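You operate a simulated robot arm through the tools that you are given. There is no shell and no other tool.

The job below is to be done with a simulated robot arm. You get a single attempt, and the scene is never put back.

## Task
Cool the load box: MAINS off, discharge, open the vent till COOL lights, then park the brown plug.
Fine: hold DISCHARGE till SAFE lights; stay on STANDBY; PARK socket of the bench amp; leave the vent open.

It is judged by the outcome, as a careful person would: the job done as asked, and still so three seconds after it is handed in. It fails if anything else is knocked over, pushed out of place, dropped, spilled or broken.

## Robot
A 6-joint arm with a fingered hand, fixed in place. Base frame: the origin is on the floor under the middle of its stand, x ahead of it, y to its left, z up; the work surface is at about z = 830. Units: mm, degrees, N and s.
With the tool pointing down near the work surface it reaches from about 160 to 860 mm from the base axis. Its first joint turns from -166.0 to 166.0 degrees. Payload 5 kg.
The TCP is the grasp point between the finger pads, 36 mm short of the fingertips. In the tool frame z runs along the fingers and y along their closing line. The gripper opens to 120 mm; its body begins 42 mm behind the TCP. The gripper is a hand of 4 fingers: y runs from the thumb to the fingers, the wrist lies at [-19, -123, -211] in the tool frame, and closing takes about 1.5 s.
Orientation is that of the tool frame in the base frame, as a unit quaternion [x, y, z, w]. With the fingers straight down and the wrist toward the robot, the tool's x, y and z point along [0, 1, 0], [1, 0, 0] and [0, 0, -1] of the base frame.

## Interface
- The arm moves only by the tool servo_tool. Its argument "steps" is a list of rows, each a list of 7 numbers: the shift along the tool's x, y, z in mm, then the turn, a rotation vector about the tool's x, y, z in degrees, then the opening in per cent of the stroke, from 0 (shut) to 100 (fully open). In form: [[tx, ty, tz, ax, ay, az, grip], ...]. A call has 1 to 20 rows; each row shifts and turns the commanded pose from where the row before left it, along the tool's axes as they then stand. Each row takes 0.2 s and may step no farther than 50 mm and 8.6 degrees from the row before; otherwise, or with a gripper value out of range, the whole call is refused. A pose out of reach is approached as far as the arm can. The call stops where the force on the tool passes 40 N (or 10 N more than at its start, if that is more) or the arm is blocked; 0.2 s more then pass. The fingers move at their own pace (about 45 mm/s each) and stop on an object; they squeeze with about 24 N. The grip force told is the motor's: it shows also when the fingers shut on nothing. Time passes only in rows, and 0.2 s behind the last, so rows that do not move let the fingers close. It gives the time, the measured TCP pose, the force on the tool (base axes), the opening and the grip force at its end, in the units of the frame above (readings bear some noise), with the torque about the TCP (base axes, N m) and any sound that the robot's microphone picked up.
- Cameras (640 x 400 px; columns grow to the right, rows downward): "scene" is fixed at [399.4, 650.4, 1405.3]; the picture's right is [-0.83, -0.55, 0.00], its down [-0.43, 0.64, -0.63] and it looks along [0.35, -0.53, -0.77] (base axes); focal length 214 px, centre (320, 200). "wrist" rides on the gripper at [73, -101, -142] in the tool frame; the picture's right is [-0.79, 0.29, -0.54], its down [-0.56, -0.70, 0.44] and it looks along [-0.25, 0.65, 0.71] (tool axes); focal length 280 px, centre (320, 200). There is no depth. A picture from a camera that has moved, and an enlarged one, comes with that camera's place and axes in the base frame and with its lens.
- grab_frame(camera): a new picture of that camera. It takes no simulated time.
- slide_trunk(by): slides the trunk up (or, below 0, down) by that many mm; the arm rides with it, the base frame stays. It gives what a move gives, with no picture.
- grasp_type(shape): the hand has 4 fingers and takes this shape, open, in about a second: jaw (thumb against the fingers, like two jaws); tri (thumb and two fingers); tip (a fingertip pinch); poke (one finger out to press); point (the index stretched); flat (the hand flat); cup (the hand cupped); fist (a fist). The gripper value then closes the fingers along that shape, each until it touches; the sizes above hold for jaw. It gives what a move gives, with no picture.
- enlarge(camera, box): a new picture of the part [left, top, right, bottom] of that camera's present view, enlarged. It takes no simulated time.
- job_done(): hands the job in; it is judged then, once.

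Places have to be worked out from the pictures, the camera data and where the tool is seen. Open the gripper and draw the arm clear of the work before you hand the job in, unless the task says otherwise.

The tools are called after ">>>" as a command line: name --pt "numbers of a row" for each row, then --argument value for the rest, lists and objects as JSON in quotes. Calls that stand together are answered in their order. servo_tool: Moves the arm, as the interface text tells. Its arguments: {"type":"object","properties":{"steps":{"type":"array"}},"required":["steps"]} The other tools are called the same way: slide_trunk (by) moves the trunk up or down; grasp_type (shape) gives the hand a shape; grab_frame (camera) takes a picture; enlarge (camera, box) takes an enlarged picture of a part of a camera's view; job_done () hands the job in.

At the start:

```text
clock: 0.0
ee_pos: [667.1, 256.5, 1175.7]
tcp_rot: [0.707, 0.707, 0.0, 0.0]
force: [0.1, 0.5, 0.2]
moment: [-0.01, 0.03, -0.01]
grip_width: 119.6
grip_force: 0.0
shape: jaw
trunk travel left (down, up): [-725.0, 115.0]
```

scene: 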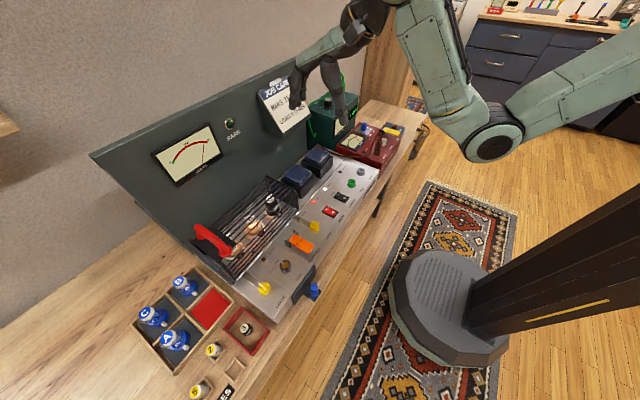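
wrist: 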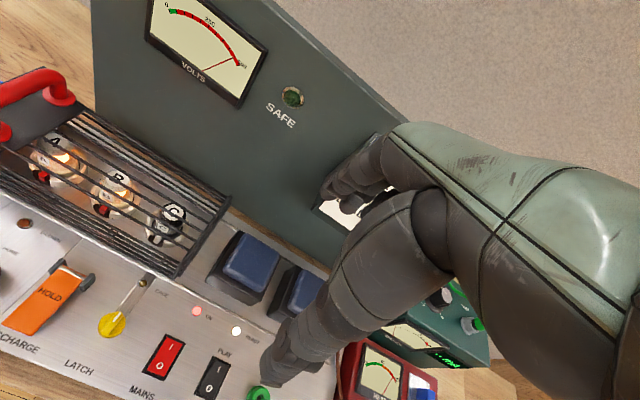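

I'll first look closely at the scene from the fixed camera to identify the controls.

>>> enlarge --camera "scene" --box '[220, 160, 400, 310]'

>>> enlarge --camera "scene" --box '[280, 70, 440, 200]'

>>> enlarge --camera "scene" --box '[120, 220, 340, 400]'

>>> enlarge --camera "wrist" --box '[0, 200, 320, 400]'

```text
2.67 times, centred on (310, 235) of scene
camera zoom: at [399.4, 650.4, 1405.3], right [-0.83, -0.55, 0.0], down [-0.43, 0.64, -0.63], along [0.35, -0.53, -0.77], focal length 572 px, centre (347, 107)
```

zoom: 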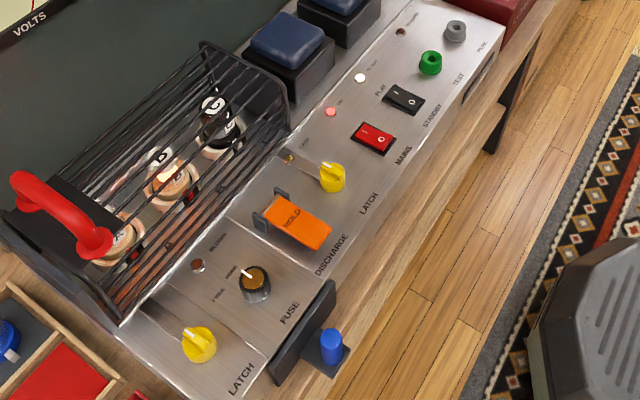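

```text
3.08 times, centred on (360, 135) of scene
camera zoom: at [399.4, 650.4, 1405.3], right [-0.83, -0.55, 0.0], down [-0.43, 0.64, -0.63], along [0.35, -0.53, -0.77], focal length 660 px, centre (197, 400)
```

zoom: 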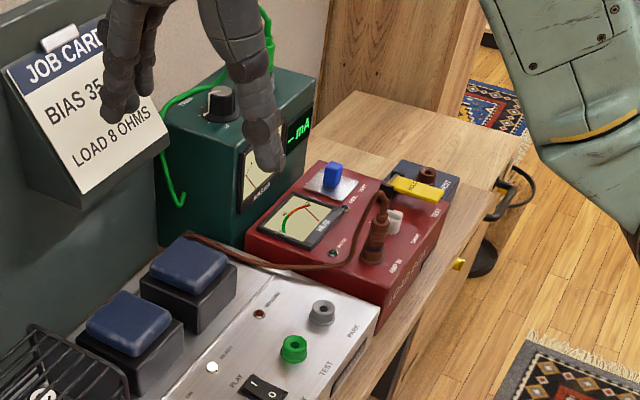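

```text
2.22 times, centred on (230, 310) of scene
camera zoom: at [399.4, 650.4, 1405.3], right [-0.83, -0.55, 0.0], down [-0.43, 0.64, -0.63], along [0.35, -0.53, -0.77], focal length 477 px, centre (520, -44)
```

zoom: 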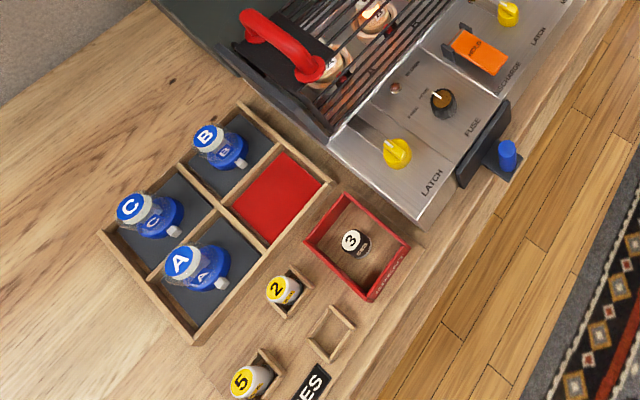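

```text
2.00 times, centred on (160, 300) of wrist
camera zoom: at [565.9, 329.1, 1318.9], right [0.29, -0.79, 0.54], down [-0.7, -0.56, -0.44], along [0.65, -0.25, -0.71], focal length 561 px, centre (640, 0)
```

zoom: 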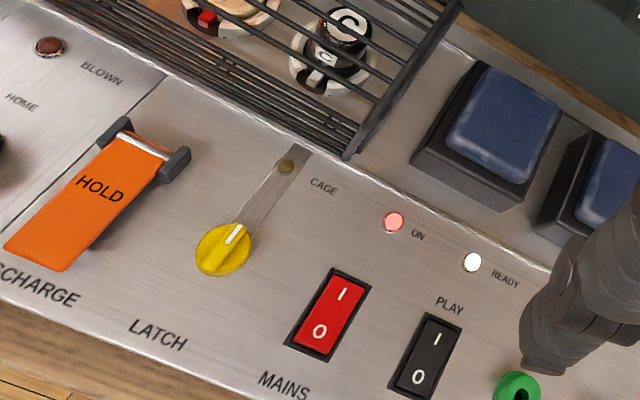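

The panel runs along y at about x≈600 (MAINS near y≈282, PARK near y≈66), and the red load box with the brown plug is near (583,-23). I'll draw back and then move right so the wrist camera can look at the load box.

>>> servo_tool --pt "0 -43 0 0 0 0 100" --pt "0 -43 0 0 0 0 100" --pt "0 -43 0 0 0 0 100" --pt "0 -43 0 0 0 0 100" --pt "0 -43 0 0 0 0 100" --pt "-45 0 0 0 0 0 100" --pt "-45 0 0 0 0 0 100" --pt "-45 0 0 0 0 0 100" --pt "-45 0 0 0 0 0 100" --pt "-45 0 0 0 0 0 100" --pt "-45 0 0 0 0 0 100" --pt "-45 0 0 0 0 0 100" --pt "-45 0 0 0 0 0 100" --pt "-45 0 0 0 0 0 100"

>>> grab_frame --camera "wrist"

>>> grab_frame --camera "scene"

```text
clock: 3.0
ee_pos: [481.5, -143.3, 1116.0]
tcp_rot: [0.707, 0.707, 0.001, 0.0]
force: [0.4, -0.1, 0.4]
moment: [0.01, -0.03, 0.02]
grip_width: 119.7
grip_force: 0.0
shape: jaw
out of reach, approached as far as the arm can: row 3, 4, 5, 6
trunk travel left (down, up): [-725.0, 115.0]
```

```text
taken
camera wrist: at [379.6, -71.3, 1260.3], right [0.29, -0.79, 0.54], down [-0.7, -0.56, -0.45], along [0.65, -0.25, -0.71], focal length 280 px, centre (320, 200)
```

wrist: 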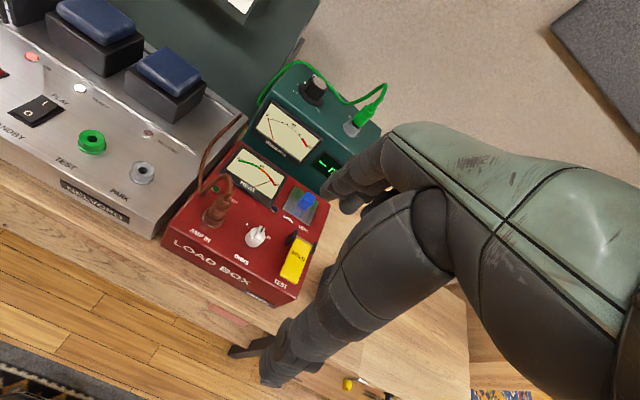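

```text
taken
```

scene: 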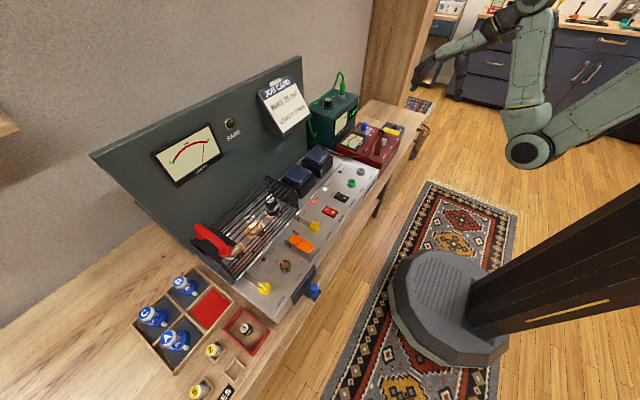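

>>> enlarge --camera "wrist" --box '[150, 120, 340, 310]'

>>> enlarge --camera "scene" --box '[320, 100, 440, 190]'

>>> enlarge --camera "wrist" --box '[0, 40, 230, 230]'

```text
2.11 times, centred on (245, 215) of wrist
camera zoom: at [379.6, -71.3, 1260.3], right [0.29, -0.79, 0.54], down [-0.7, -0.56, -0.45], along [0.65, -0.25, -0.71], focal length 590 px, centre (478, 168)
```

zoom: 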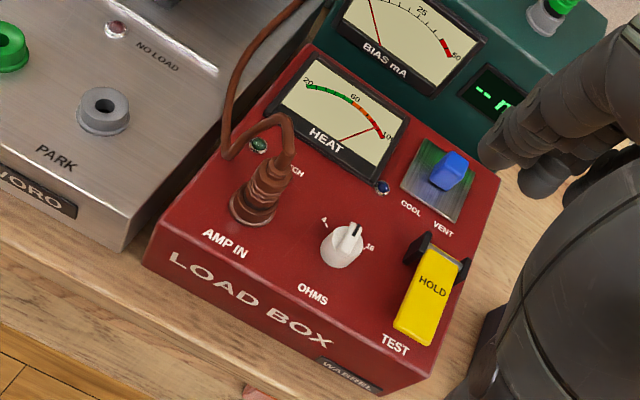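

```text
4.44 times, centred on (380, 145) of scene
camera zoom: at [399.4, 650.4, 1405.3], right [-0.83, -0.55, 0.0], down [-0.43, 0.64, -0.63], along [0.35, -0.53, -0.77], focal length 953 px, centre (53, 444)
```

zoom: 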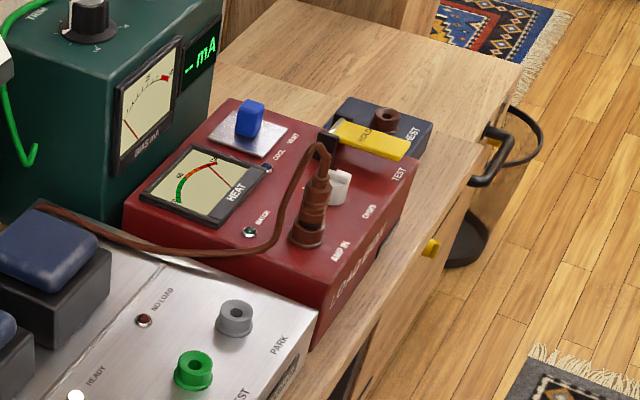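

```text
2.11 times, centred on (115, 135) of wrist
camera zoom: at [379.6, -71.3, 1260.3], right [0.29, -0.79, 0.54], down [-0.7, -0.56, -0.45], along [0.65, -0.25, -0.71], focal length 590 px, centre (752, 337)
```

zoom: 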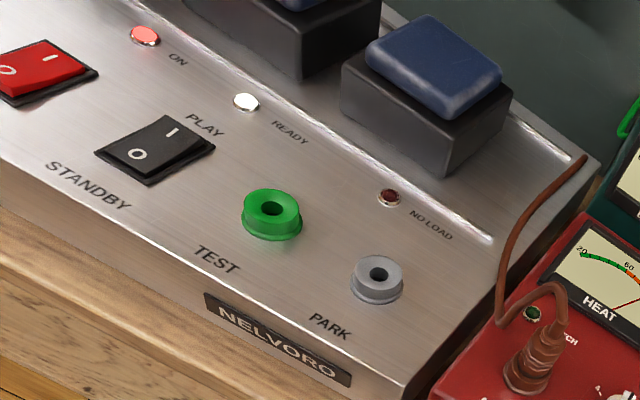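

The load box has HEAT meter, blue COOL lamp, a blue VENT slider, and the brown plug in AMP IN; the grey PARK socket is on the bench amp (NELVORO), with a decoy REST socket beyond. I'll put the hand in the poke shape here in free space and see where the fingertip is.

>>> grasp_type --shape "poke"

>>> grab_frame --camera "wrist"

>>> enlarge --camera "scene" --box '[380, 0, 580, 130]'

```text
clock: 3.9
ee_pos: [480.9, -140.9, 1117.7]
tcp_rot: [0.708, 0.706, 0.0, 0.0]
force: [0.8, 0.7, 0.0]
moment: [-0.02, 0.0, 0.01]
grip_width: 0.0
grip_force: 0.1
shape: poke
trunk travel left (down, up): [-725.0, 115.0]
```

```text
taken
camera wrist: at [379.5, -68.7, 1260.6], right [0.29, -0.79, 0.54], down [-0.7, -0.56, -0.44], along [0.65, -0.25, -0.71], focal length 280 px, centre (320, 200)
```

wrist: 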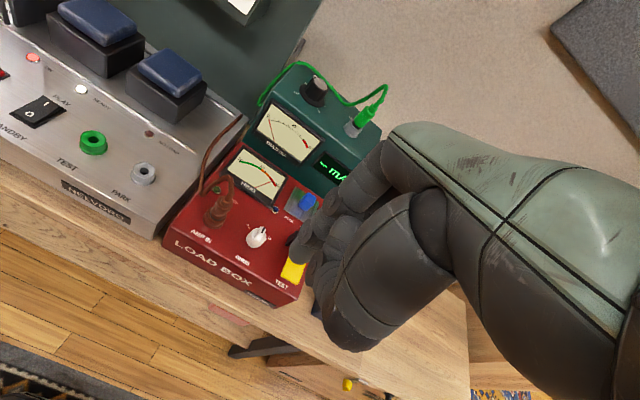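

```text
3.08 times, centred on (480, 65) of scene
camera zoom: at [399.4, 650.4, 1405.3], right [-0.83, -0.55, 0.0], down [-0.43, 0.64, -0.63], along [0.35, -0.53, -0.77], focal length 660 px, centre (-172, 615)
```

zoom: 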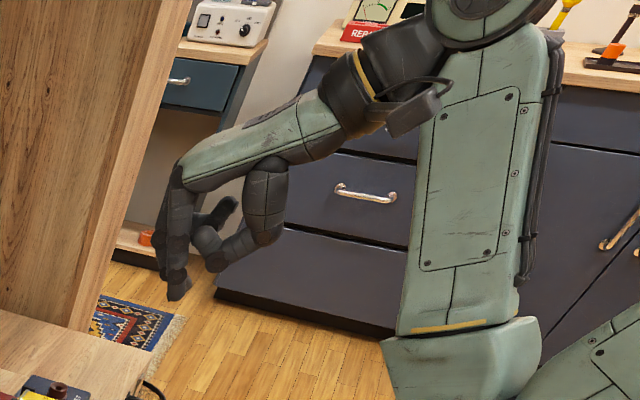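

Let me enlarge the hand in the wrist view to locate the outstretched finger.

>>> enlarge --camera "wrist" --box '[230, 110, 470, 360]'

>>> enlarge --camera "scene" --box '[410, 30, 480, 100]'

```text
1.60 times, centred on (350, 235) of wrist
camera zoom: at [379.5, -68.7, 1260.6], right [0.29, -0.79, 0.54], down [-0.7, -0.56, -0.44], along [0.65, -0.25, -0.71], focal length 449 px, centre (272, 144)
```

zoom: 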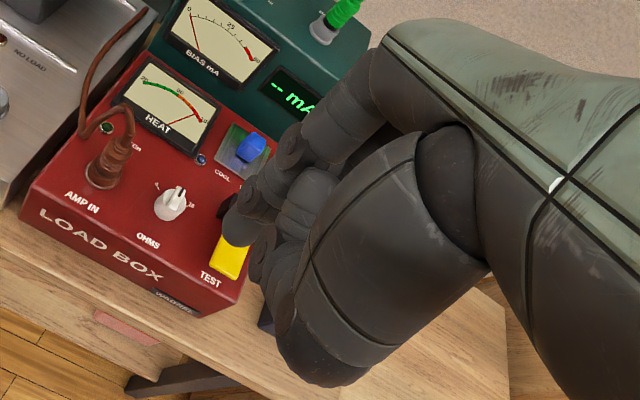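

```text
5.71 times, centred on (445, 65) of scene
camera zoom: at [399.4, 650.4, 1405.3], right [-0.83, -0.55, 0.0], down [-0.43, 0.64, -0.63], along [0.35, -0.53, -0.77], focal length 1226 px, centre (-394, 971)
```

zoom: 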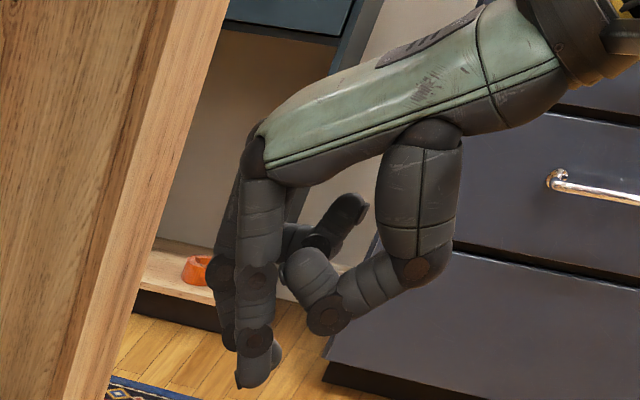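

The poke fingertip appears to sit near tool (9, 1, 37), i.e. just below the TCP. MAINS "0" half I estimate at about (591, 280, 836); I'll move above it, staying high, and look again.

>>> servo_tool --pt "42 11 0 0 0 0 0" --pt "42 11 0 0 0 0 0" --pt "42 11 0 0 0 0 0" --pt "42 11 0 0 0 0 0" --pt "42 11 0 0 0 0 0" --pt "42 11 0 0 0 0 0" --pt "42 11 0 0 0 0 0" --pt "42 11 0 0 0 0 0" --pt "42 11 0 0 0 0 0" --pt "34 9 0 0 0 0 0" --pt "0 0 40 0 0 0 0" --pt "0 0 40 0 0 0 0" --pt "0 0 40 0 0 0 0" --pt "0 0 0 0 0 0 0"

>>> grab_frame --camera "wrist"

>>> enlarge --camera "scene" --box '[240, 100, 400, 260]'

```text
clock: 6.9
ee_pos: [591.7, 270.8, 998.9]
tcp_rot: [0.707, 0.707, 0.001, -0.001]
force: [-0.1, 1.3, -0.3]
moment: [0.01, 0.0, 0.02]
grip_width: 0.0
grip_force: 23.3
shape: jaw
trunk travel left (down, up): [-725.0, 115.0]
```

```text
taken
camera wrist: at [489.0, 343.0, 1142.3], right [0.29, -0.79, 0.54], down [-0.7, -0.56, -0.44], along [0.65, -0.25, -0.71], focal length 280 px, centre (320, 200)
```

wrist: 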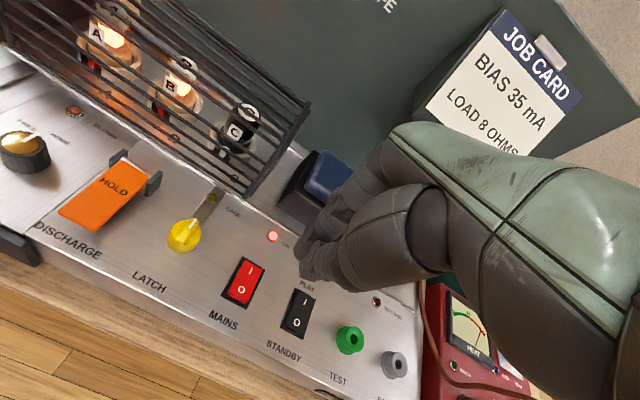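

```text
2.50 times, centred on (320, 180) of scene
camera zoom: at [399.4, 650.4, 1405.3], right [-0.83, -0.55, 0.0], down [-0.43, 0.64, -0.63], along [0.35, -0.53, -0.77], focal length 536 px, centre (320, 250)
```

zoom: 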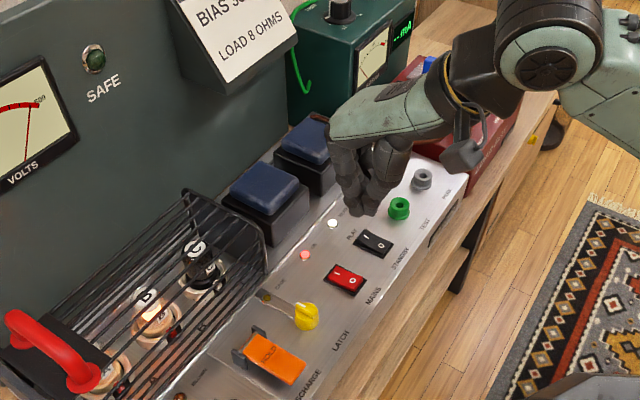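

The zero gripper value turned the hand back to a closed jaw. I'll re-shape to poke and test a row with opening 100 to see whether it keeps the shape.

>>> grasp_type --shape "poke"

>>> servo_tool --pt "0 0 0 0 0 0 100" --pt "0 0 0 0 0 0 100"

>>> grab_frame --camera "wrist"

>>> enlarge --camera "scene" --box '[280, 110, 400, 220]'

```text
clock: 7.8
ee_pos: [590.8, 270.5, 999.5]
tcp_rot: [0.707, 0.707, -0.001, 0.0]
force: [-0.3, -0.6, -0.6]
moment: [-0.01, 0.02, 0.01]
grip_width: 0.1
grip_force: 0.0
shape: poke
trunk travel left (down, up): [-725.0, 115.0]
```

```text
clock: 8.4
ee_pos: [590.6, 270.5, 998.5]
tcp_rot: [0.707, 0.707, 0.0, 0.0]
force: [0.6, 0.6, 0.5]
moment: [-0.01, 0.0, 0.04]
grip_width: 0.0
grip_force: 0.0
shape: poke
trunk travel left (down, up): [-725.0, 115.0]
```

```text
taken
camera wrist: at [489.0, 343.2, 1142.5], right [0.29, -0.79, 0.54], down [-0.7, -0.56, -0.44], along [0.65, -0.25, -0.71], focal length 280 px, centre (320, 200)
```

wrist: 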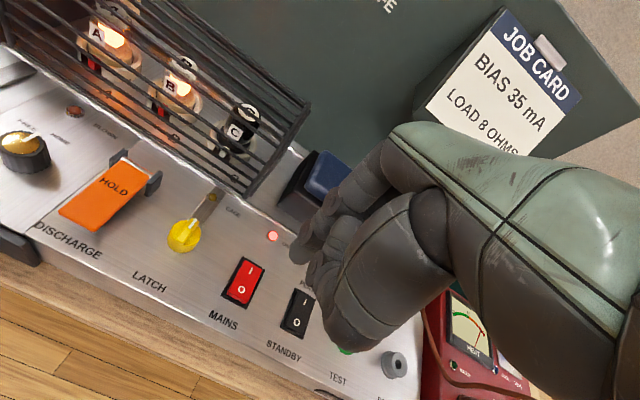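

```text
3.64 times, centred on (340, 165) of scene
camera zoom: at [399.4, 650.4, 1405.3], right [-0.83, -0.55, 0.0], down [-0.43, 0.64, -0.63], along [0.35, -0.53, -0.77], focal length 780 px, centre (247, 327)
```

zoom: 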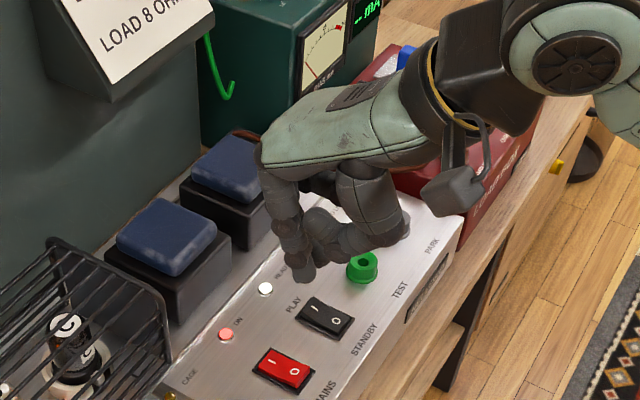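

Poke holds with opening 100, and the tip is about 9 mm toward +y and 37 mm below the TCP. The MAINS "0" half is around (593, 280, 838); I'll descend to just above it and check.

>>> servo_tool --pt "0.5 -1 40 0 0 0 100" --pt "0 0 40 0 0 0 100" --pt "0 0 20 0 0 0 100" --pt "0 0 0 0 0 0 100"

>>> grab_frame --camera "wrist"

>>> enlarge --camera "scene" --box '[290, 150, 390, 240]'

```text
clock: 9.4
ee_pos: [587.7, 271.9, 899.6]
tcp_rot: [0.706, 0.708, 0.0, 0.0]
force: [0.1, 0.2, -1.1]
moment: [0.01, 0.02, -0.01]
grip_width: 0.0
grip_force: 0.0
shape: poke
trunk travel left (down, up): [-725.0, 115.0]
```

```text
taken
camera wrist: at [486.8, 344.5, 1041.9], right [0.29, -0.79, 0.54], down [-0.7, -0.56, -0.44], along [0.65, -0.25, -0.71], focal length 280 px, centre (320, 200)
```

wrist: 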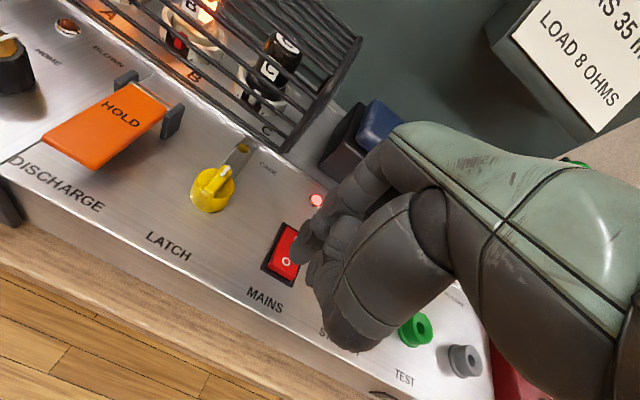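

```text
4.44 times, centred on (340, 195) of scene
camera zoom: at [399.4, 650.4, 1405.3], right [-0.83, -0.55, 0.0], down [-0.43, 0.64, -0.63], along [0.35, -0.53, -0.77], focal length 953 px, centre (231, 222)
```

zoom: 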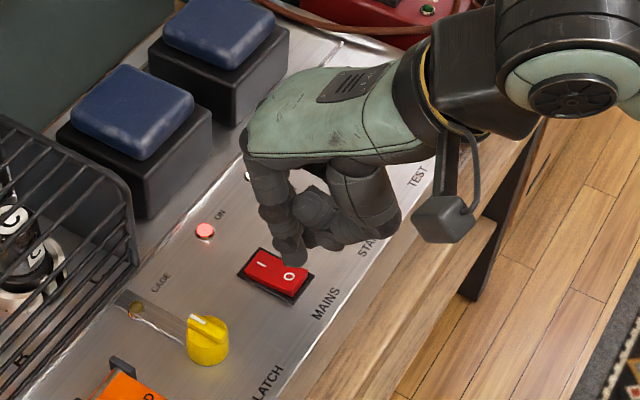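

The tip is just above the "0" end of the red rocker. I'll descend in small steps to press it.

>>> servo_tool --pt "0 2 5 0 0 0 100" --pt "0 0 5 0 0 0 100" --pt "0 0 4 0 0 0 100" --pt "0 0 3 0 0 0 100" --pt "0 0 3 0 0 0 100" --pt "0 0 0 0 0 0 100"

>>> enlarge --camera "scene" --box '[290, 150, 390, 240]'

>>> enlarge --camera "wrist" --box '[220, 150, 380, 310]'

```text
clock: 10.8
ee_pos: [590.5, 272.6, 879.1]
tcp_rot: [0.708, 0.707, 0.0, 0.0]
force: [0.2, 0.3, 0.2]
moment: [-0.01, -0.02, -0.01]
grip_width: 0.0
grip_force: 0.1
shape: poke
trunk travel left (down, up): [-725.0, 115.0]
```

```text
4.44 times, centred on (340, 195) of scene
camera zoom: at [399.4, 650.4, 1405.3], right [-0.83, -0.55, 0.0], down [-0.43, 0.64, -0.63], along [0.35, -0.53, -0.77], focal length 953 px, centre (231, 222)
```

zoom: 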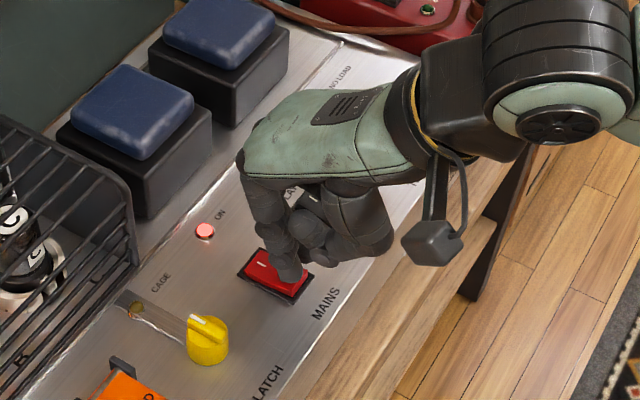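

```text
2.50 times, centred on (300, 230) of wrist
camera zoom: at [489.0, 345.0, 1022.3], right [0.29, -0.79, 0.54], down [-0.7, -0.56, -0.44], along [0.65, -0.25, -0.71], focal length 701 px, centre (370, 125)
```

zoom: 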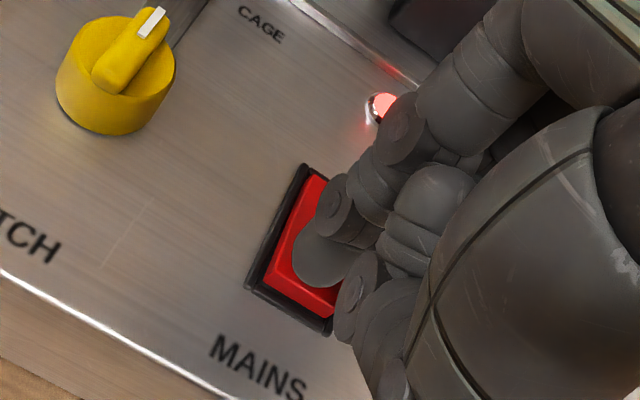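

The tip is right over the near half with no contact yet; I'll continue down gently.

>>> servo_tool --pt "0 0 2.5 0 0 0 100" --pt "0 0 2.5 0 0 0 100" --pt "0 0 2.5 0 0 0 100" --pt "0 0 0 0 0 0 100"

>>> enlarge --camera "scene" --box '[290, 150, 390, 240]'

```text
clock: 11.8
ee_pos: [590.4, 273.2, 872.4]
tcp_rot: [0.708, 0.706, 0.002, 0.0]
force: [-0.3, -0.6, 11.6]
moment: [0.1, 0.0, -0.01]
grip_width: 0.1
grip_force: 0.1
shape: poke
trunk travel left (down, up): [-725.0, 115.0]
```

```text
4.44 times, centred on (340, 195) of scene
camera zoom: at [399.4, 650.4, 1405.3], right [-0.83, -0.55, 0.0], down [-0.43, 0.64, -0.63], along [0.35, -0.53, -0.77], focal length 953 px, centre (231, 222)
```

zoom: 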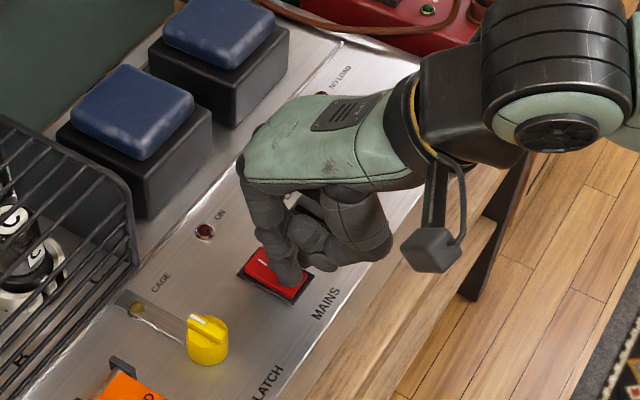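

The ON lamp went out, so MAINS is off. I'll lift, and move over the orange DISCHARGE paddle (near end at about (575, 438, 853)).

>>> servo_tool --pt "0 0 -30 0 0 0 100" --pt "0 0 -30 0 0 0 100" --pt "0 0 -30 0 0 0 100" --pt "39 -2 0 0 0 0 100" --pt "39 -2 0 0 0 0 100" --pt "39 -2 0 0 0 0 100" --pt "39 -3 0 0 0 0 100" --pt "0 0 25 0 0 0 100" --pt "0 0 20 0 0 0 100" --pt "0 0 0 0 0 0 100"

>>> grab_frame --camera "wrist"

>>> enlarge --camera "scene" --box '[240, 160, 400, 290]'

>>> enlarge --camera "scene" --box '[130, 90, 270, 200]'

```text
clock: 14.0
ee_pos: [581.9, 429.5, 917.0]
tcp_rot: [0.707, 0.707, 0.0, 0.0]
force: [-0.2, -0.5, -0.5]
moment: [0.01, 0.03, -0.03]
grip_width: 0.3
grip_force: 0.0
shape: poke
trunk travel left (down, up): [-725.0, 115.0]
```

```text
taken
camera wrist: at [480.5, 502.3, 1059.5], right [0.29, -0.79, 0.54], down [-0.7, -0.56, -0.44], along [0.65, -0.25, -0.71], focal length 280 px, centre (320, 200)
```

wrist: 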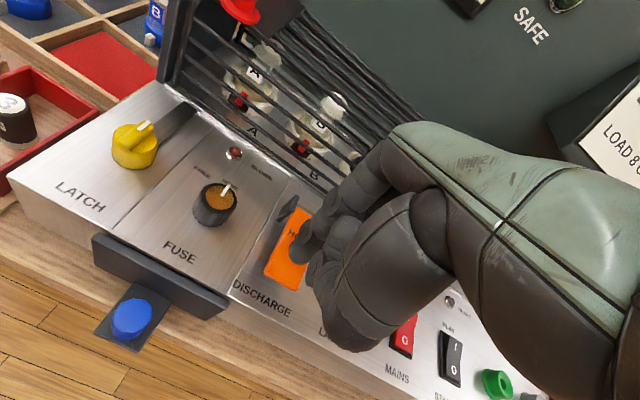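

```text
3.08 times, centred on (320, 225) of scene
camera zoom: at [399.4, 650.4, 1405.3], right [-0.83, -0.55, 0.0], down [-0.43, 0.64, -0.63], along [0.35, -0.53, -0.77], focal length 660 px, centre (320, 123)
```

zoom: 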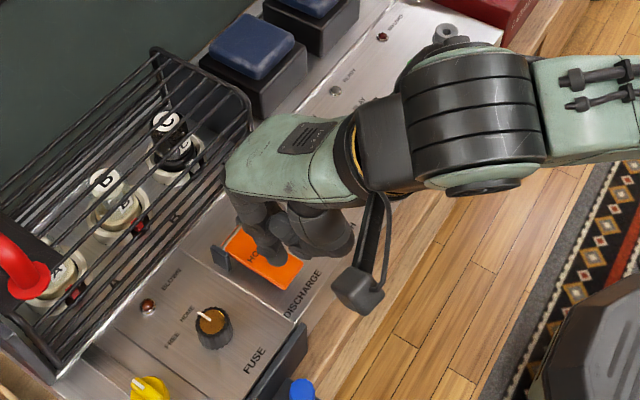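

```text
3.64 times, centred on (200, 145) of scene
camera zoom: at [399.4, 650.4, 1405.3], right [-0.83, -0.55, 0.0], down [-0.43, 0.64, -0.63], along [0.35, -0.53, -0.77], focal length 780 px, centre (756, 400)
```

zoom: 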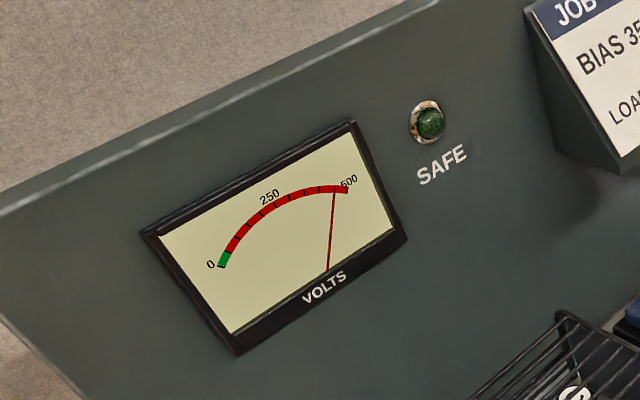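

MAINS is off (tubes and ON lamp dark), VOLTS still near 480, SAFE unlit. The finger is over the paddle's near part; I'll press down slowly.

>>> servo_tool --pt "0 -3 6 0 0 0 100" --pt "0 0 6 0 0 0 100" --pt "0 0 5 0 0 0 100" --pt "0 0 4 0 0 0 100" --pt "0 0 4 0 0 0 100" --pt "0 0 3 0 0 0 100" --pt "0 0 0 0 0 0 100"

>>> enlarge --camera "wrist" --box '[200, 150, 380, 310]'

>>> enlarge --camera "scene" --box '[130, 90, 270, 200]'

```text
clock: 15.6
ee_pos: [577.7, 428.3, 889.6]
tcp_rot: [0.707, 0.707, 0.001, -0.001]
force: [0.5, 0.4, 1.3]
moment: [0.02, -0.04, -0.02]
grip_width: 0.2
grip_force: 0.1
shape: poke
trunk travel left (down, up): [-725.0, 115.0]
```

```text
2.50 times, centred on (290, 230) of wrist
camera zoom: at [477.2, 501.0, 1032.5], right [0.29, -0.79, 0.54], down [-0.7, -0.56, -0.44], along [0.65, -0.25, -0.71], focal length 701 px, centre (395, 125)
```

zoom: 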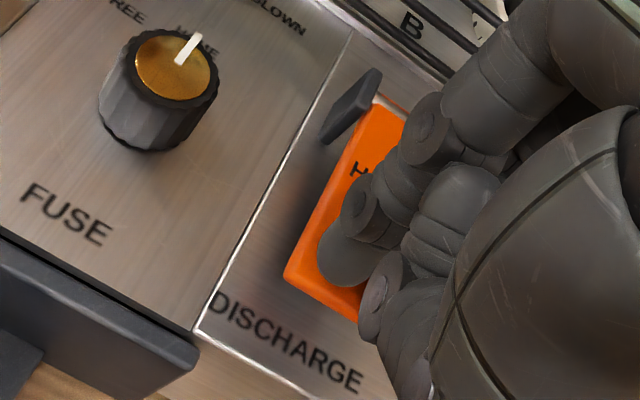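

```text
3.64 times, centred on (200, 145) of scene
camera zoom: at [399.4, 650.4, 1405.3], right [-0.83, -0.55, 0.0], down [-0.43, 0.64, -0.63], along [0.35, -0.53, -0.77], focal length 780 px, centre (756, 400)
```

zoom: 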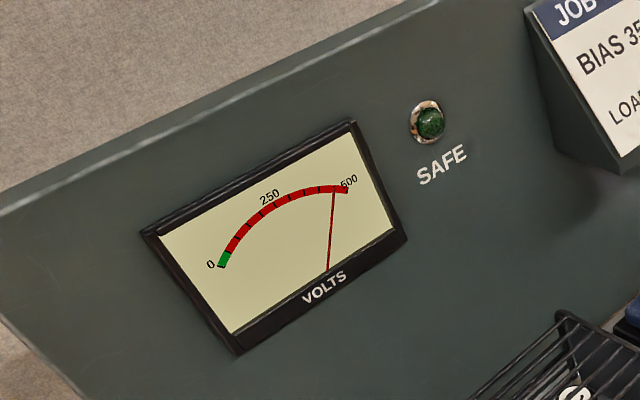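

The tip is at the paddle surface, voltage not yet falling. I'll press further in small steps.

>>> servo_tool --pt "0 0 2.5 0 0 0 100" --pt "0 0 2.5 0 0 0 100" --pt "0 0 2.5 0 0 0 100" --pt "0 0 2 0 0 0 100" --pt "0 0 0 0 0 0 100"

>>> enlarge --camera "scene" --box '[130, 90, 270, 200]'

>>> enlarge --camera "wrist" --box '[200, 150, 380, 310]'

```text
clock: 16.8
ee_pos: [578.3, 428.1, 879.7]
tcp_rot: [0.707, 0.707, 0.0, 0.0]
force: [0.5, -0.7, 2.9]
moment: [0.03, -0.05, 0.03]
grip_width: 0.3
grip_force: 0.1
shape: poke
trunk travel left (down, up): [-725.0, 115.0]
```

```text
3.64 times, centred on (200, 145) of scene
camera zoom: at [399.4, 650.4, 1405.3], right [-0.83, -0.55, 0.0], down [-0.43, 0.64, -0.63], along [0.35, -0.53, -0.77], focal length 780 px, centre (756, 400)
```

zoom: 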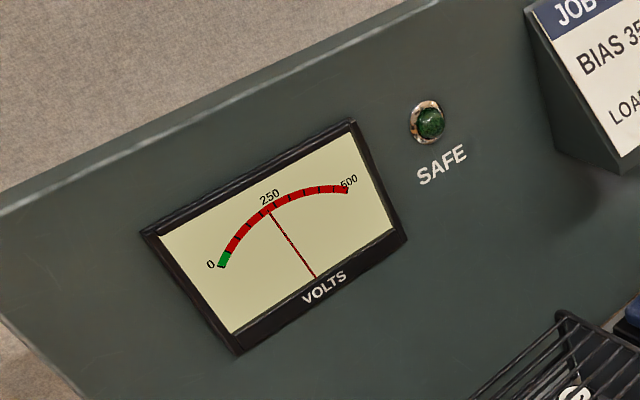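

```text
2.50 times, centred on (290, 230) of wrist
camera zoom: at [477.3, 500.7, 1022.9], right [0.29, -0.79, 0.54], down [-0.7, -0.56, -0.44], along [0.65, -0.25, -0.71], focal length 701 px, centre (395, 125)
```

zoom: 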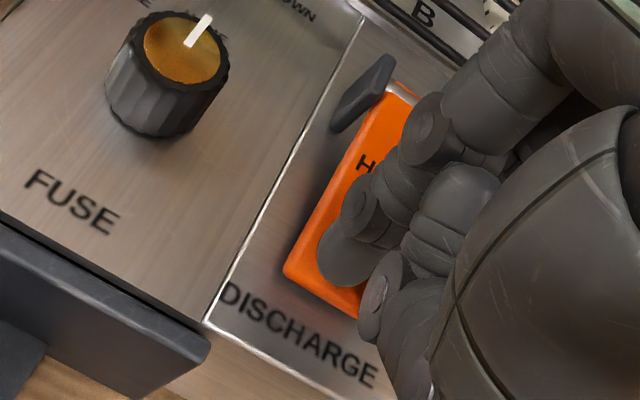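

Voltage is falling fast (about 230 V now); I'll hold the paddle down and wait for SAFE.

>>> servo_tool --pt "0 0 1 0 0 0 100" --pt "0 0 0 0 0 0 100" --pt "0 0 0 0 0 0 100" --pt "0 0 0 0 0 0 100" --pt "0 0 0 0 0 0 100" --pt "0 0 0 0 0 0 100" --pt "0 0 0 0 0 0 100" --pt "0 0 0 0 0 0 100" --pt "0 0 0 0 0 0 100" --pt "0 0 0 0 0 0 100" --pt "0 0 0 0 0 0 100" --pt "0 0 0 0 0 0 100" --pt "0 0 0 0 0 0 100" --pt "0 0 0 0 0 0 100" --pt "0 0 0 0 0 0 100"

>>> enlarge --camera "scene" --box '[130, 90, 270, 200]'

```text
clock: 20.0
ee_pos: [577.4, 428.3, 879.6]
tcp_rot: [0.707, 0.707, 0.001, 0.0]
force: [-0.3, 0.2, 8.0]
moment: [0.11, -0.09, -0.01]
grip_width: 0.1
grip_force: 0.1
shape: poke
trunk travel left (down, up): [-725.0, 115.0]
```

```text
3.64 times, centred on (200, 145) of scene
camera zoom: at [399.4, 650.4, 1405.3], right [-0.83, -0.55, 0.0], down [-0.43, 0.64, -0.63], along [0.35, -0.53, -0.77], focal length 780 px, centre (756, 400)
```

zoom: 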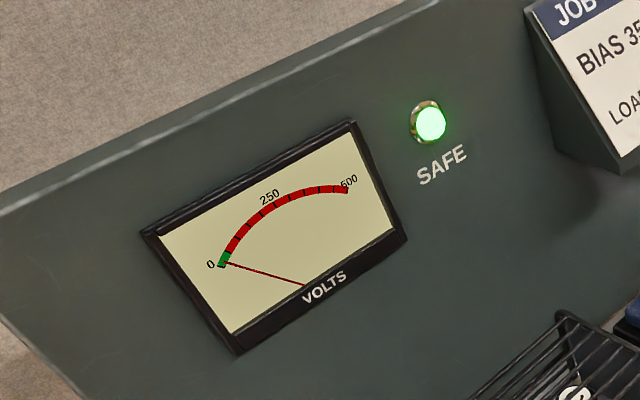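

SAFE is lit and VOLTS near zero. I'll hold a couple more seconds for margin, then release upward and confirm it stays lit.

>>> servo_tool --pt "0 0 0 0 0 0 100" --pt "0 0 0 0 0 0 100" --pt "0 0 0 0 0 0 100" --pt "0 0 0 0 0 0 100" --pt "0 0 0 0 0 0 100" --pt "0 0 0 0 0 0 100" --pt "0 0 0 0 0 0 100" --pt "0 0 0 0 0 0 100" --pt "0 0 0 0 0 0 100" --pt "0 0 0 0 0 0 100" --pt "0 0 -20 0 0 0 100" --pt "0 0 -30 0 0 0 100" --pt "0 0 -40 0 0 0 100" --pt "0 0 -40 0 0 0 100" --pt "0 0 0 0 0 0 100"

>>> enlarge --camera "scene" --box '[130, 90, 270, 200]'

>>> grab_frame --camera "wrist"

```text
clock: 23.2
ee_pos: [578.0, 428.9, 1008.7]
tcp_rot: [0.707, 0.707, 0.0, 0.0]
force: [0.4, 0.5, -0.4]
moment: [0.01, 0.03, -0.01]
grip_width: 0.0
grip_force: 0.1
shape: poke
trunk travel left (down, up): [-725.0, 115.0]
```

```text
3.64 times, centred on (200, 145) of scene
camera zoom: at [399.4, 650.4, 1405.3], right [-0.83, -0.55, 0.0], down [-0.43, 0.64, -0.63], along [0.35, -0.53, -0.77], focal length 780 px, centre (756, 400)
```

zoom: 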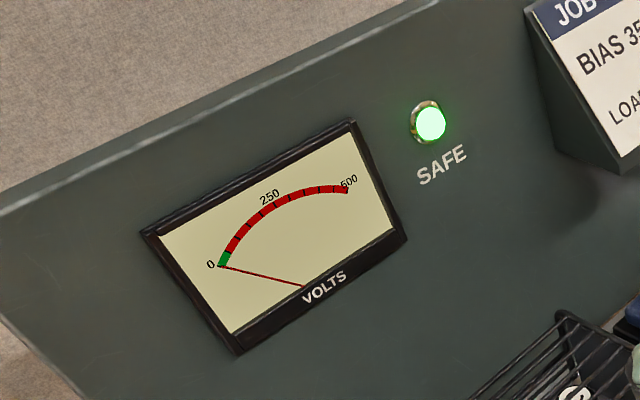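

```text
taken
camera wrist: at [477.3, 501.0, 1152.1], right [0.29, -0.79, 0.54], down [-0.7, -0.56, -0.44], along [0.65, -0.25, -0.71], focal length 280 px, centre (320, 200)
```

wrist: 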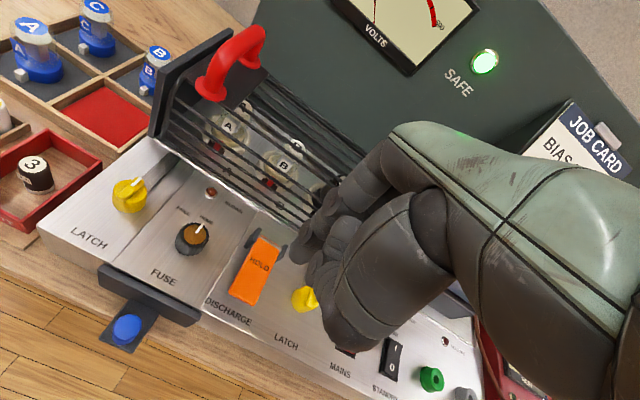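

SAFE stays lit after release. Now I'll move high over to a viewing pose near the load box, to inspect the VENT slider.

>>> servo_tool --pt "-30 -10 -40 0 0 0 100" --pt "-48 -4 0 0 0 0 100" --pt "-48 -4 0 0 0 0 100" --pt "-48 -4 0 0 0 0 100" --pt "-48 -4 0 0 0 0 100" --pt "-48 -4 0 0 0 0 100" --pt "-48 -4 0 0 0 0 100" --pt "-48 -4 0 0 0 0 100" --pt "-48 0 0 0 0 0 100" --pt "-48 0 0 0 0 0 100" --pt "-48 0 0 0 0 0 100" --pt "-48 0 0 0 0 0 100" --pt "-48 0 0 0 0 0 100" --pt "-48 0 0 0 0 0 100" --pt "-48 0 0 0 0 0 100" --pt "0 0 45 0 0 0 100" --pt "0 0 0 0 0 0 100"

>>> grab_frame --camera "wrist"

>>> enlarge --camera "scene" --box '[300, 80, 440, 190]'

```text
refused: row 1 steps farther than a row can; nothing moved
```

```text
taken
camera wrist: at [477.3, 501.0, 1152.1], right [0.29, -0.79, 0.54], down [-0.7, -0.56, -0.44], along [0.65, -0.25, -0.71], focal length 280 px, centre (320, 200)
```

wrist: 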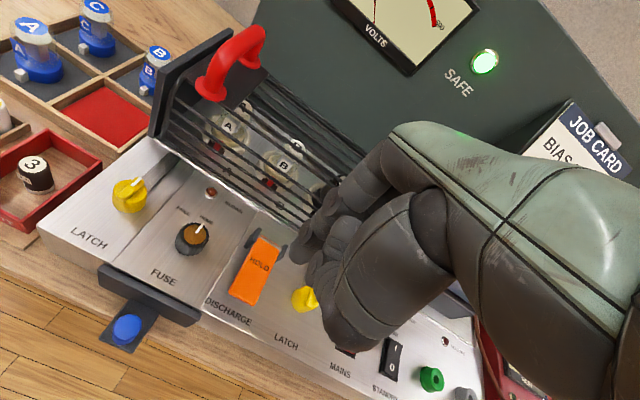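

```text
3.64 times, centred on (370, 135) of scene
camera zoom: at [399.4, 650.4, 1405.3], right [-0.83, -0.55, 0.0], down [-0.43, 0.64, -0.63], along [0.35, -0.53, -0.77], focal length 780 px, centre (138, 436)
```

zoom: 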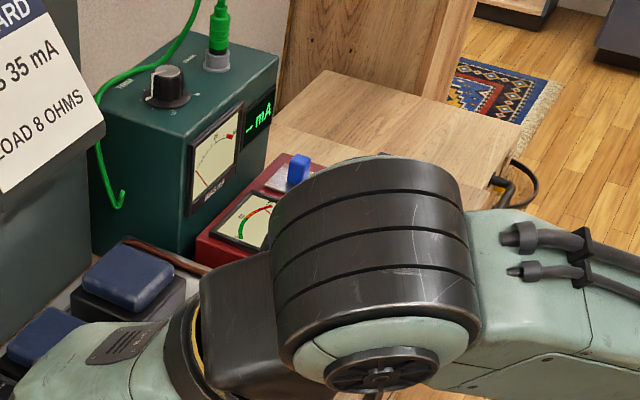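

The first row was too long, so nothing moved; I'll resend with shorter steps.

>>> servo_tool --pt "0 0 -45 0 0 0 100" --pt "-48 -4 0 0 0 0 100" --pt "-48 -4 0 0 0 0 100" --pt "-48 -4 0 0 0 0 100" --pt "-48 -4 0 0 0 0 100" --pt "-48 -4 0 0 0 0 100" --pt "-48 -4 0 0 0 0 100" --pt "-48 -4 0 0 0 0 100" --pt "-48 0 0 0 0 0 100" --pt "-48 0 0 0 0 0 100" --pt "-48 0 0 0 0 0 100" --pt "-48 0 0 0 0 0 100" --pt "-48 0 0 0 0 0 100" --pt "-48 0 0 0 0 0 100" --pt "-48 0 0 0 0 0 100" --pt "-27 0 0 0 0 0 100" --pt "0 0 45 0 0 0 100" --pt "0 0 0 0 0 0 100"

>>> grab_frame --camera "wrist"

>>> enlarge --camera "scene" --box '[300, 80, 440, 190]'

```text
clock: 27.0
ee_pos: [551.2, -271.9, 1007.6]
tcp_rot: [0.708, 0.706, 0.0, -0.001]
force: [-0.4, 0.3, -0.7]
moment: [0.01, 0.0, 0.01]
grip_width: 0.0
grip_force: 0.0
shape: poke
trunk travel left (down, up): [-725.0, 115.0]
```

```text
taken
camera wrist: at [449.2, -199.4, 1151.5], right [0.29, -0.79, 0.54], down [-0.7, -0.56, -0.44], along [0.65, -0.25, -0.71], focal length 280 px, centre (320, 200)
```

wrist: 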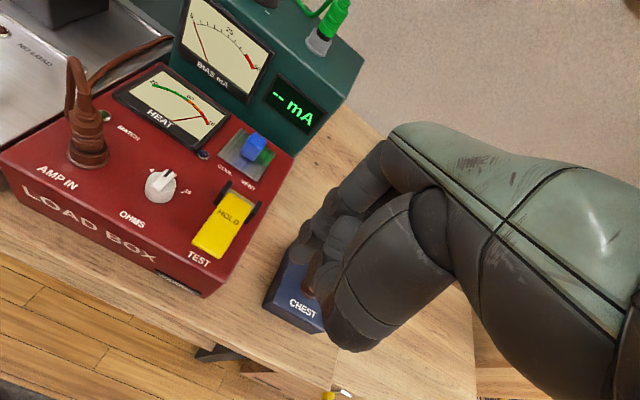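

```text
3.64 times, centred on (370, 135) of scene
camera zoom: at [399.4, 650.4, 1405.3], right [-0.83, -0.55, 0.0], down [-0.43, 0.64, -0.63], along [0.35, -0.53, -0.77], focal length 780 px, centre (138, 436)
```

zoom: 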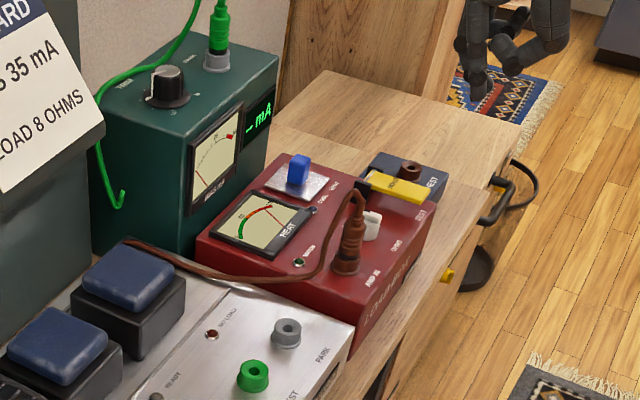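

>>> enlarge --camera "wrist" --box '[180, 100, 310, 210]'

>>> enlarge --camera "scene" --box '[335, 105, 385, 150]'

>>> enlarge --camera "wrist" --box '[0, 30, 200, 190]'

```text
3.64 times, centred on (245, 155) of wrist
camera zoom: at [449.2, -199.4, 1151.5], right [0.29, -0.79, 0.54], down [-0.7, -0.56, -0.44], along [0.65, -0.25, -0.71], focal length 1020 px, centre (593, 364)
```

zoom: 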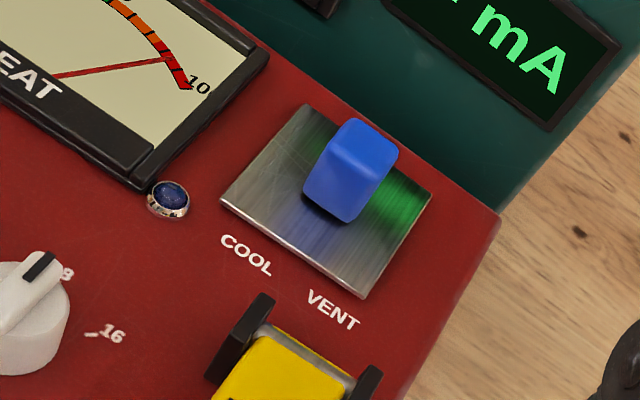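

```text
8.89 times, centred on (360, 128) of scene
camera zoom: at [399.4, 650.4, 1405.3], right [-0.83, -0.55, 0.0], down [-0.43, 0.64, -0.63], along [0.35, -0.53, -0.77], focal length 1906 px, centre (-36, 844)
```

zoom: 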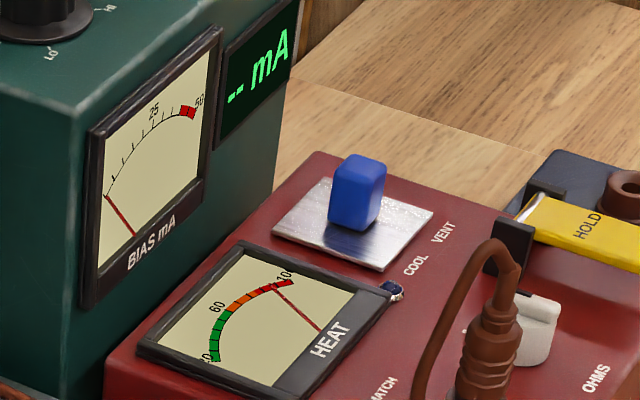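

```text
2.50 times, centred on (100, 110) of wrist
camera zoom: at [449.2, -199.4, 1151.5], right [0.29, -0.79, 0.54], down [-0.7, -0.56, -0.44], along [0.65, -0.25, -0.71], focal length 701 px, centre (870, 425)
```

zoom: 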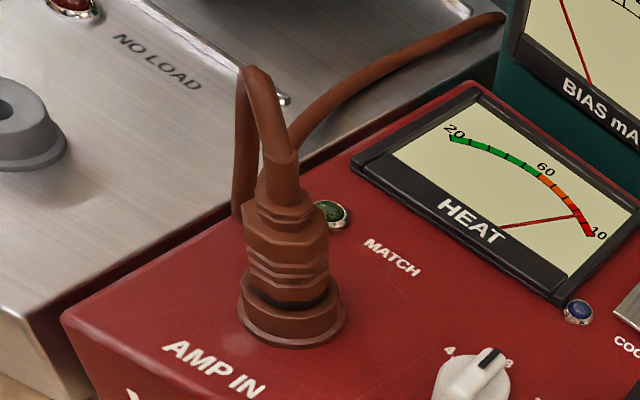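

The VENT is a brushed plate (about 60 mm square, centred near (716,-184), top z≈854) with a blue block knob at its middle. I'll bring the wrist camera closer to see which way the shutter slides.

>>> servo_tool --pt "0 40 0 0 0 0 100" --pt "0 40 0 0 0 0 100" --pt "0 40 0 0 0 0 100" --pt "-5 0 40 0 0 0 100" --pt "0 0 20 0 0 0 100" --pt "0 0 0 0 0 0 100"

>>> grab_frame --camera "wrist"

>>> grab_frame --camera "scene"

```text
clock: 28.4
ee_pos: [671.5, -276.1, 946.7]
tcp_rot: [0.708, 0.707, 0.001, 0.0]
force: [0.5, 0.2, -1.2]
moment: [0.04, 0.0, 0.01]
grip_width: 0.0
grip_force: 0.1
shape: poke
trunk travel left (down, up): [-725.0, 115.0]
```

```text
taken
camera wrist: at [570.0, -203.5, 1089.9], right [0.29, -0.79, 0.54], down [-0.7, -0.56, -0.44], along [0.65, -0.25, -0.71], focal length 280 px, centre (320, 200)
```

wrist: 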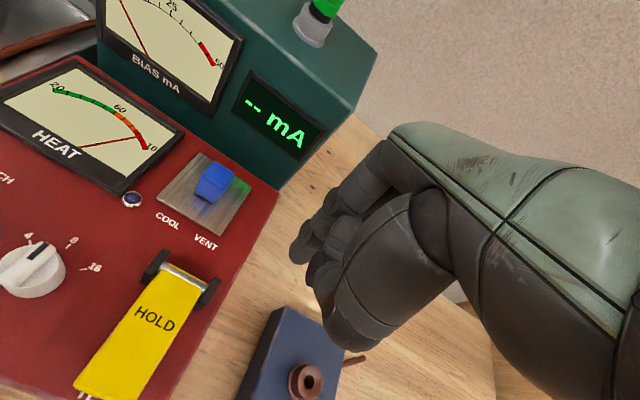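

```text
taken
```

scene: 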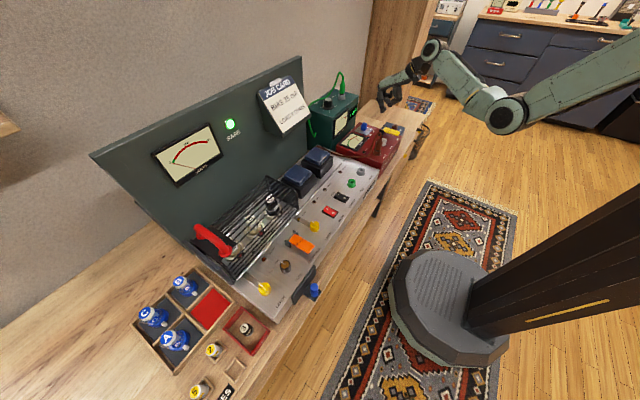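

>>> enlarge --camera "wrist" --box '[130, 130, 280, 260]'

>>> enlarge --camera "scene" --box '[350, 70, 420, 140]'

```text
3.08 times, centred on (205, 195) of wrist
camera zoom: at [570.0, -203.5, 1089.9], right [0.29, -0.79, 0.54], down [-0.7, -0.56, -0.44], along [0.65, -0.25, -0.71], focal length 863 px, centre (674, 215)
```

zoom: 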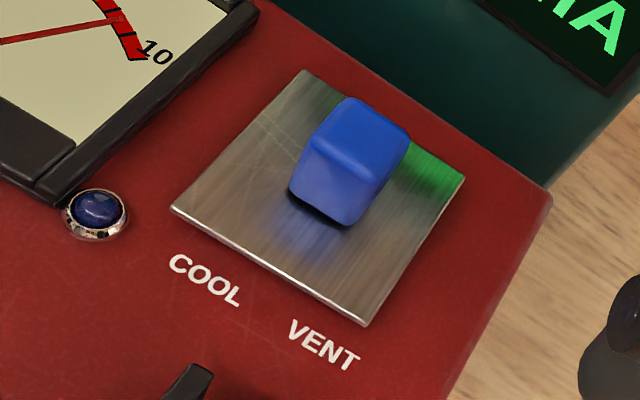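

```text
5.71 times, centred on (385, 105) of scene
camera zoom: at [399.4, 650.4, 1405.3], right [-0.83, -0.55, 0.0], down [-0.43, 0.64, -0.63], along [0.35, -0.53, -0.77], focal length 1226 px, centre (-51, 743)
```

zoom: 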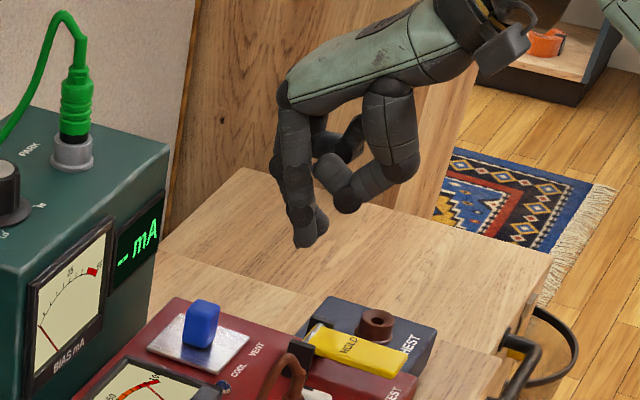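

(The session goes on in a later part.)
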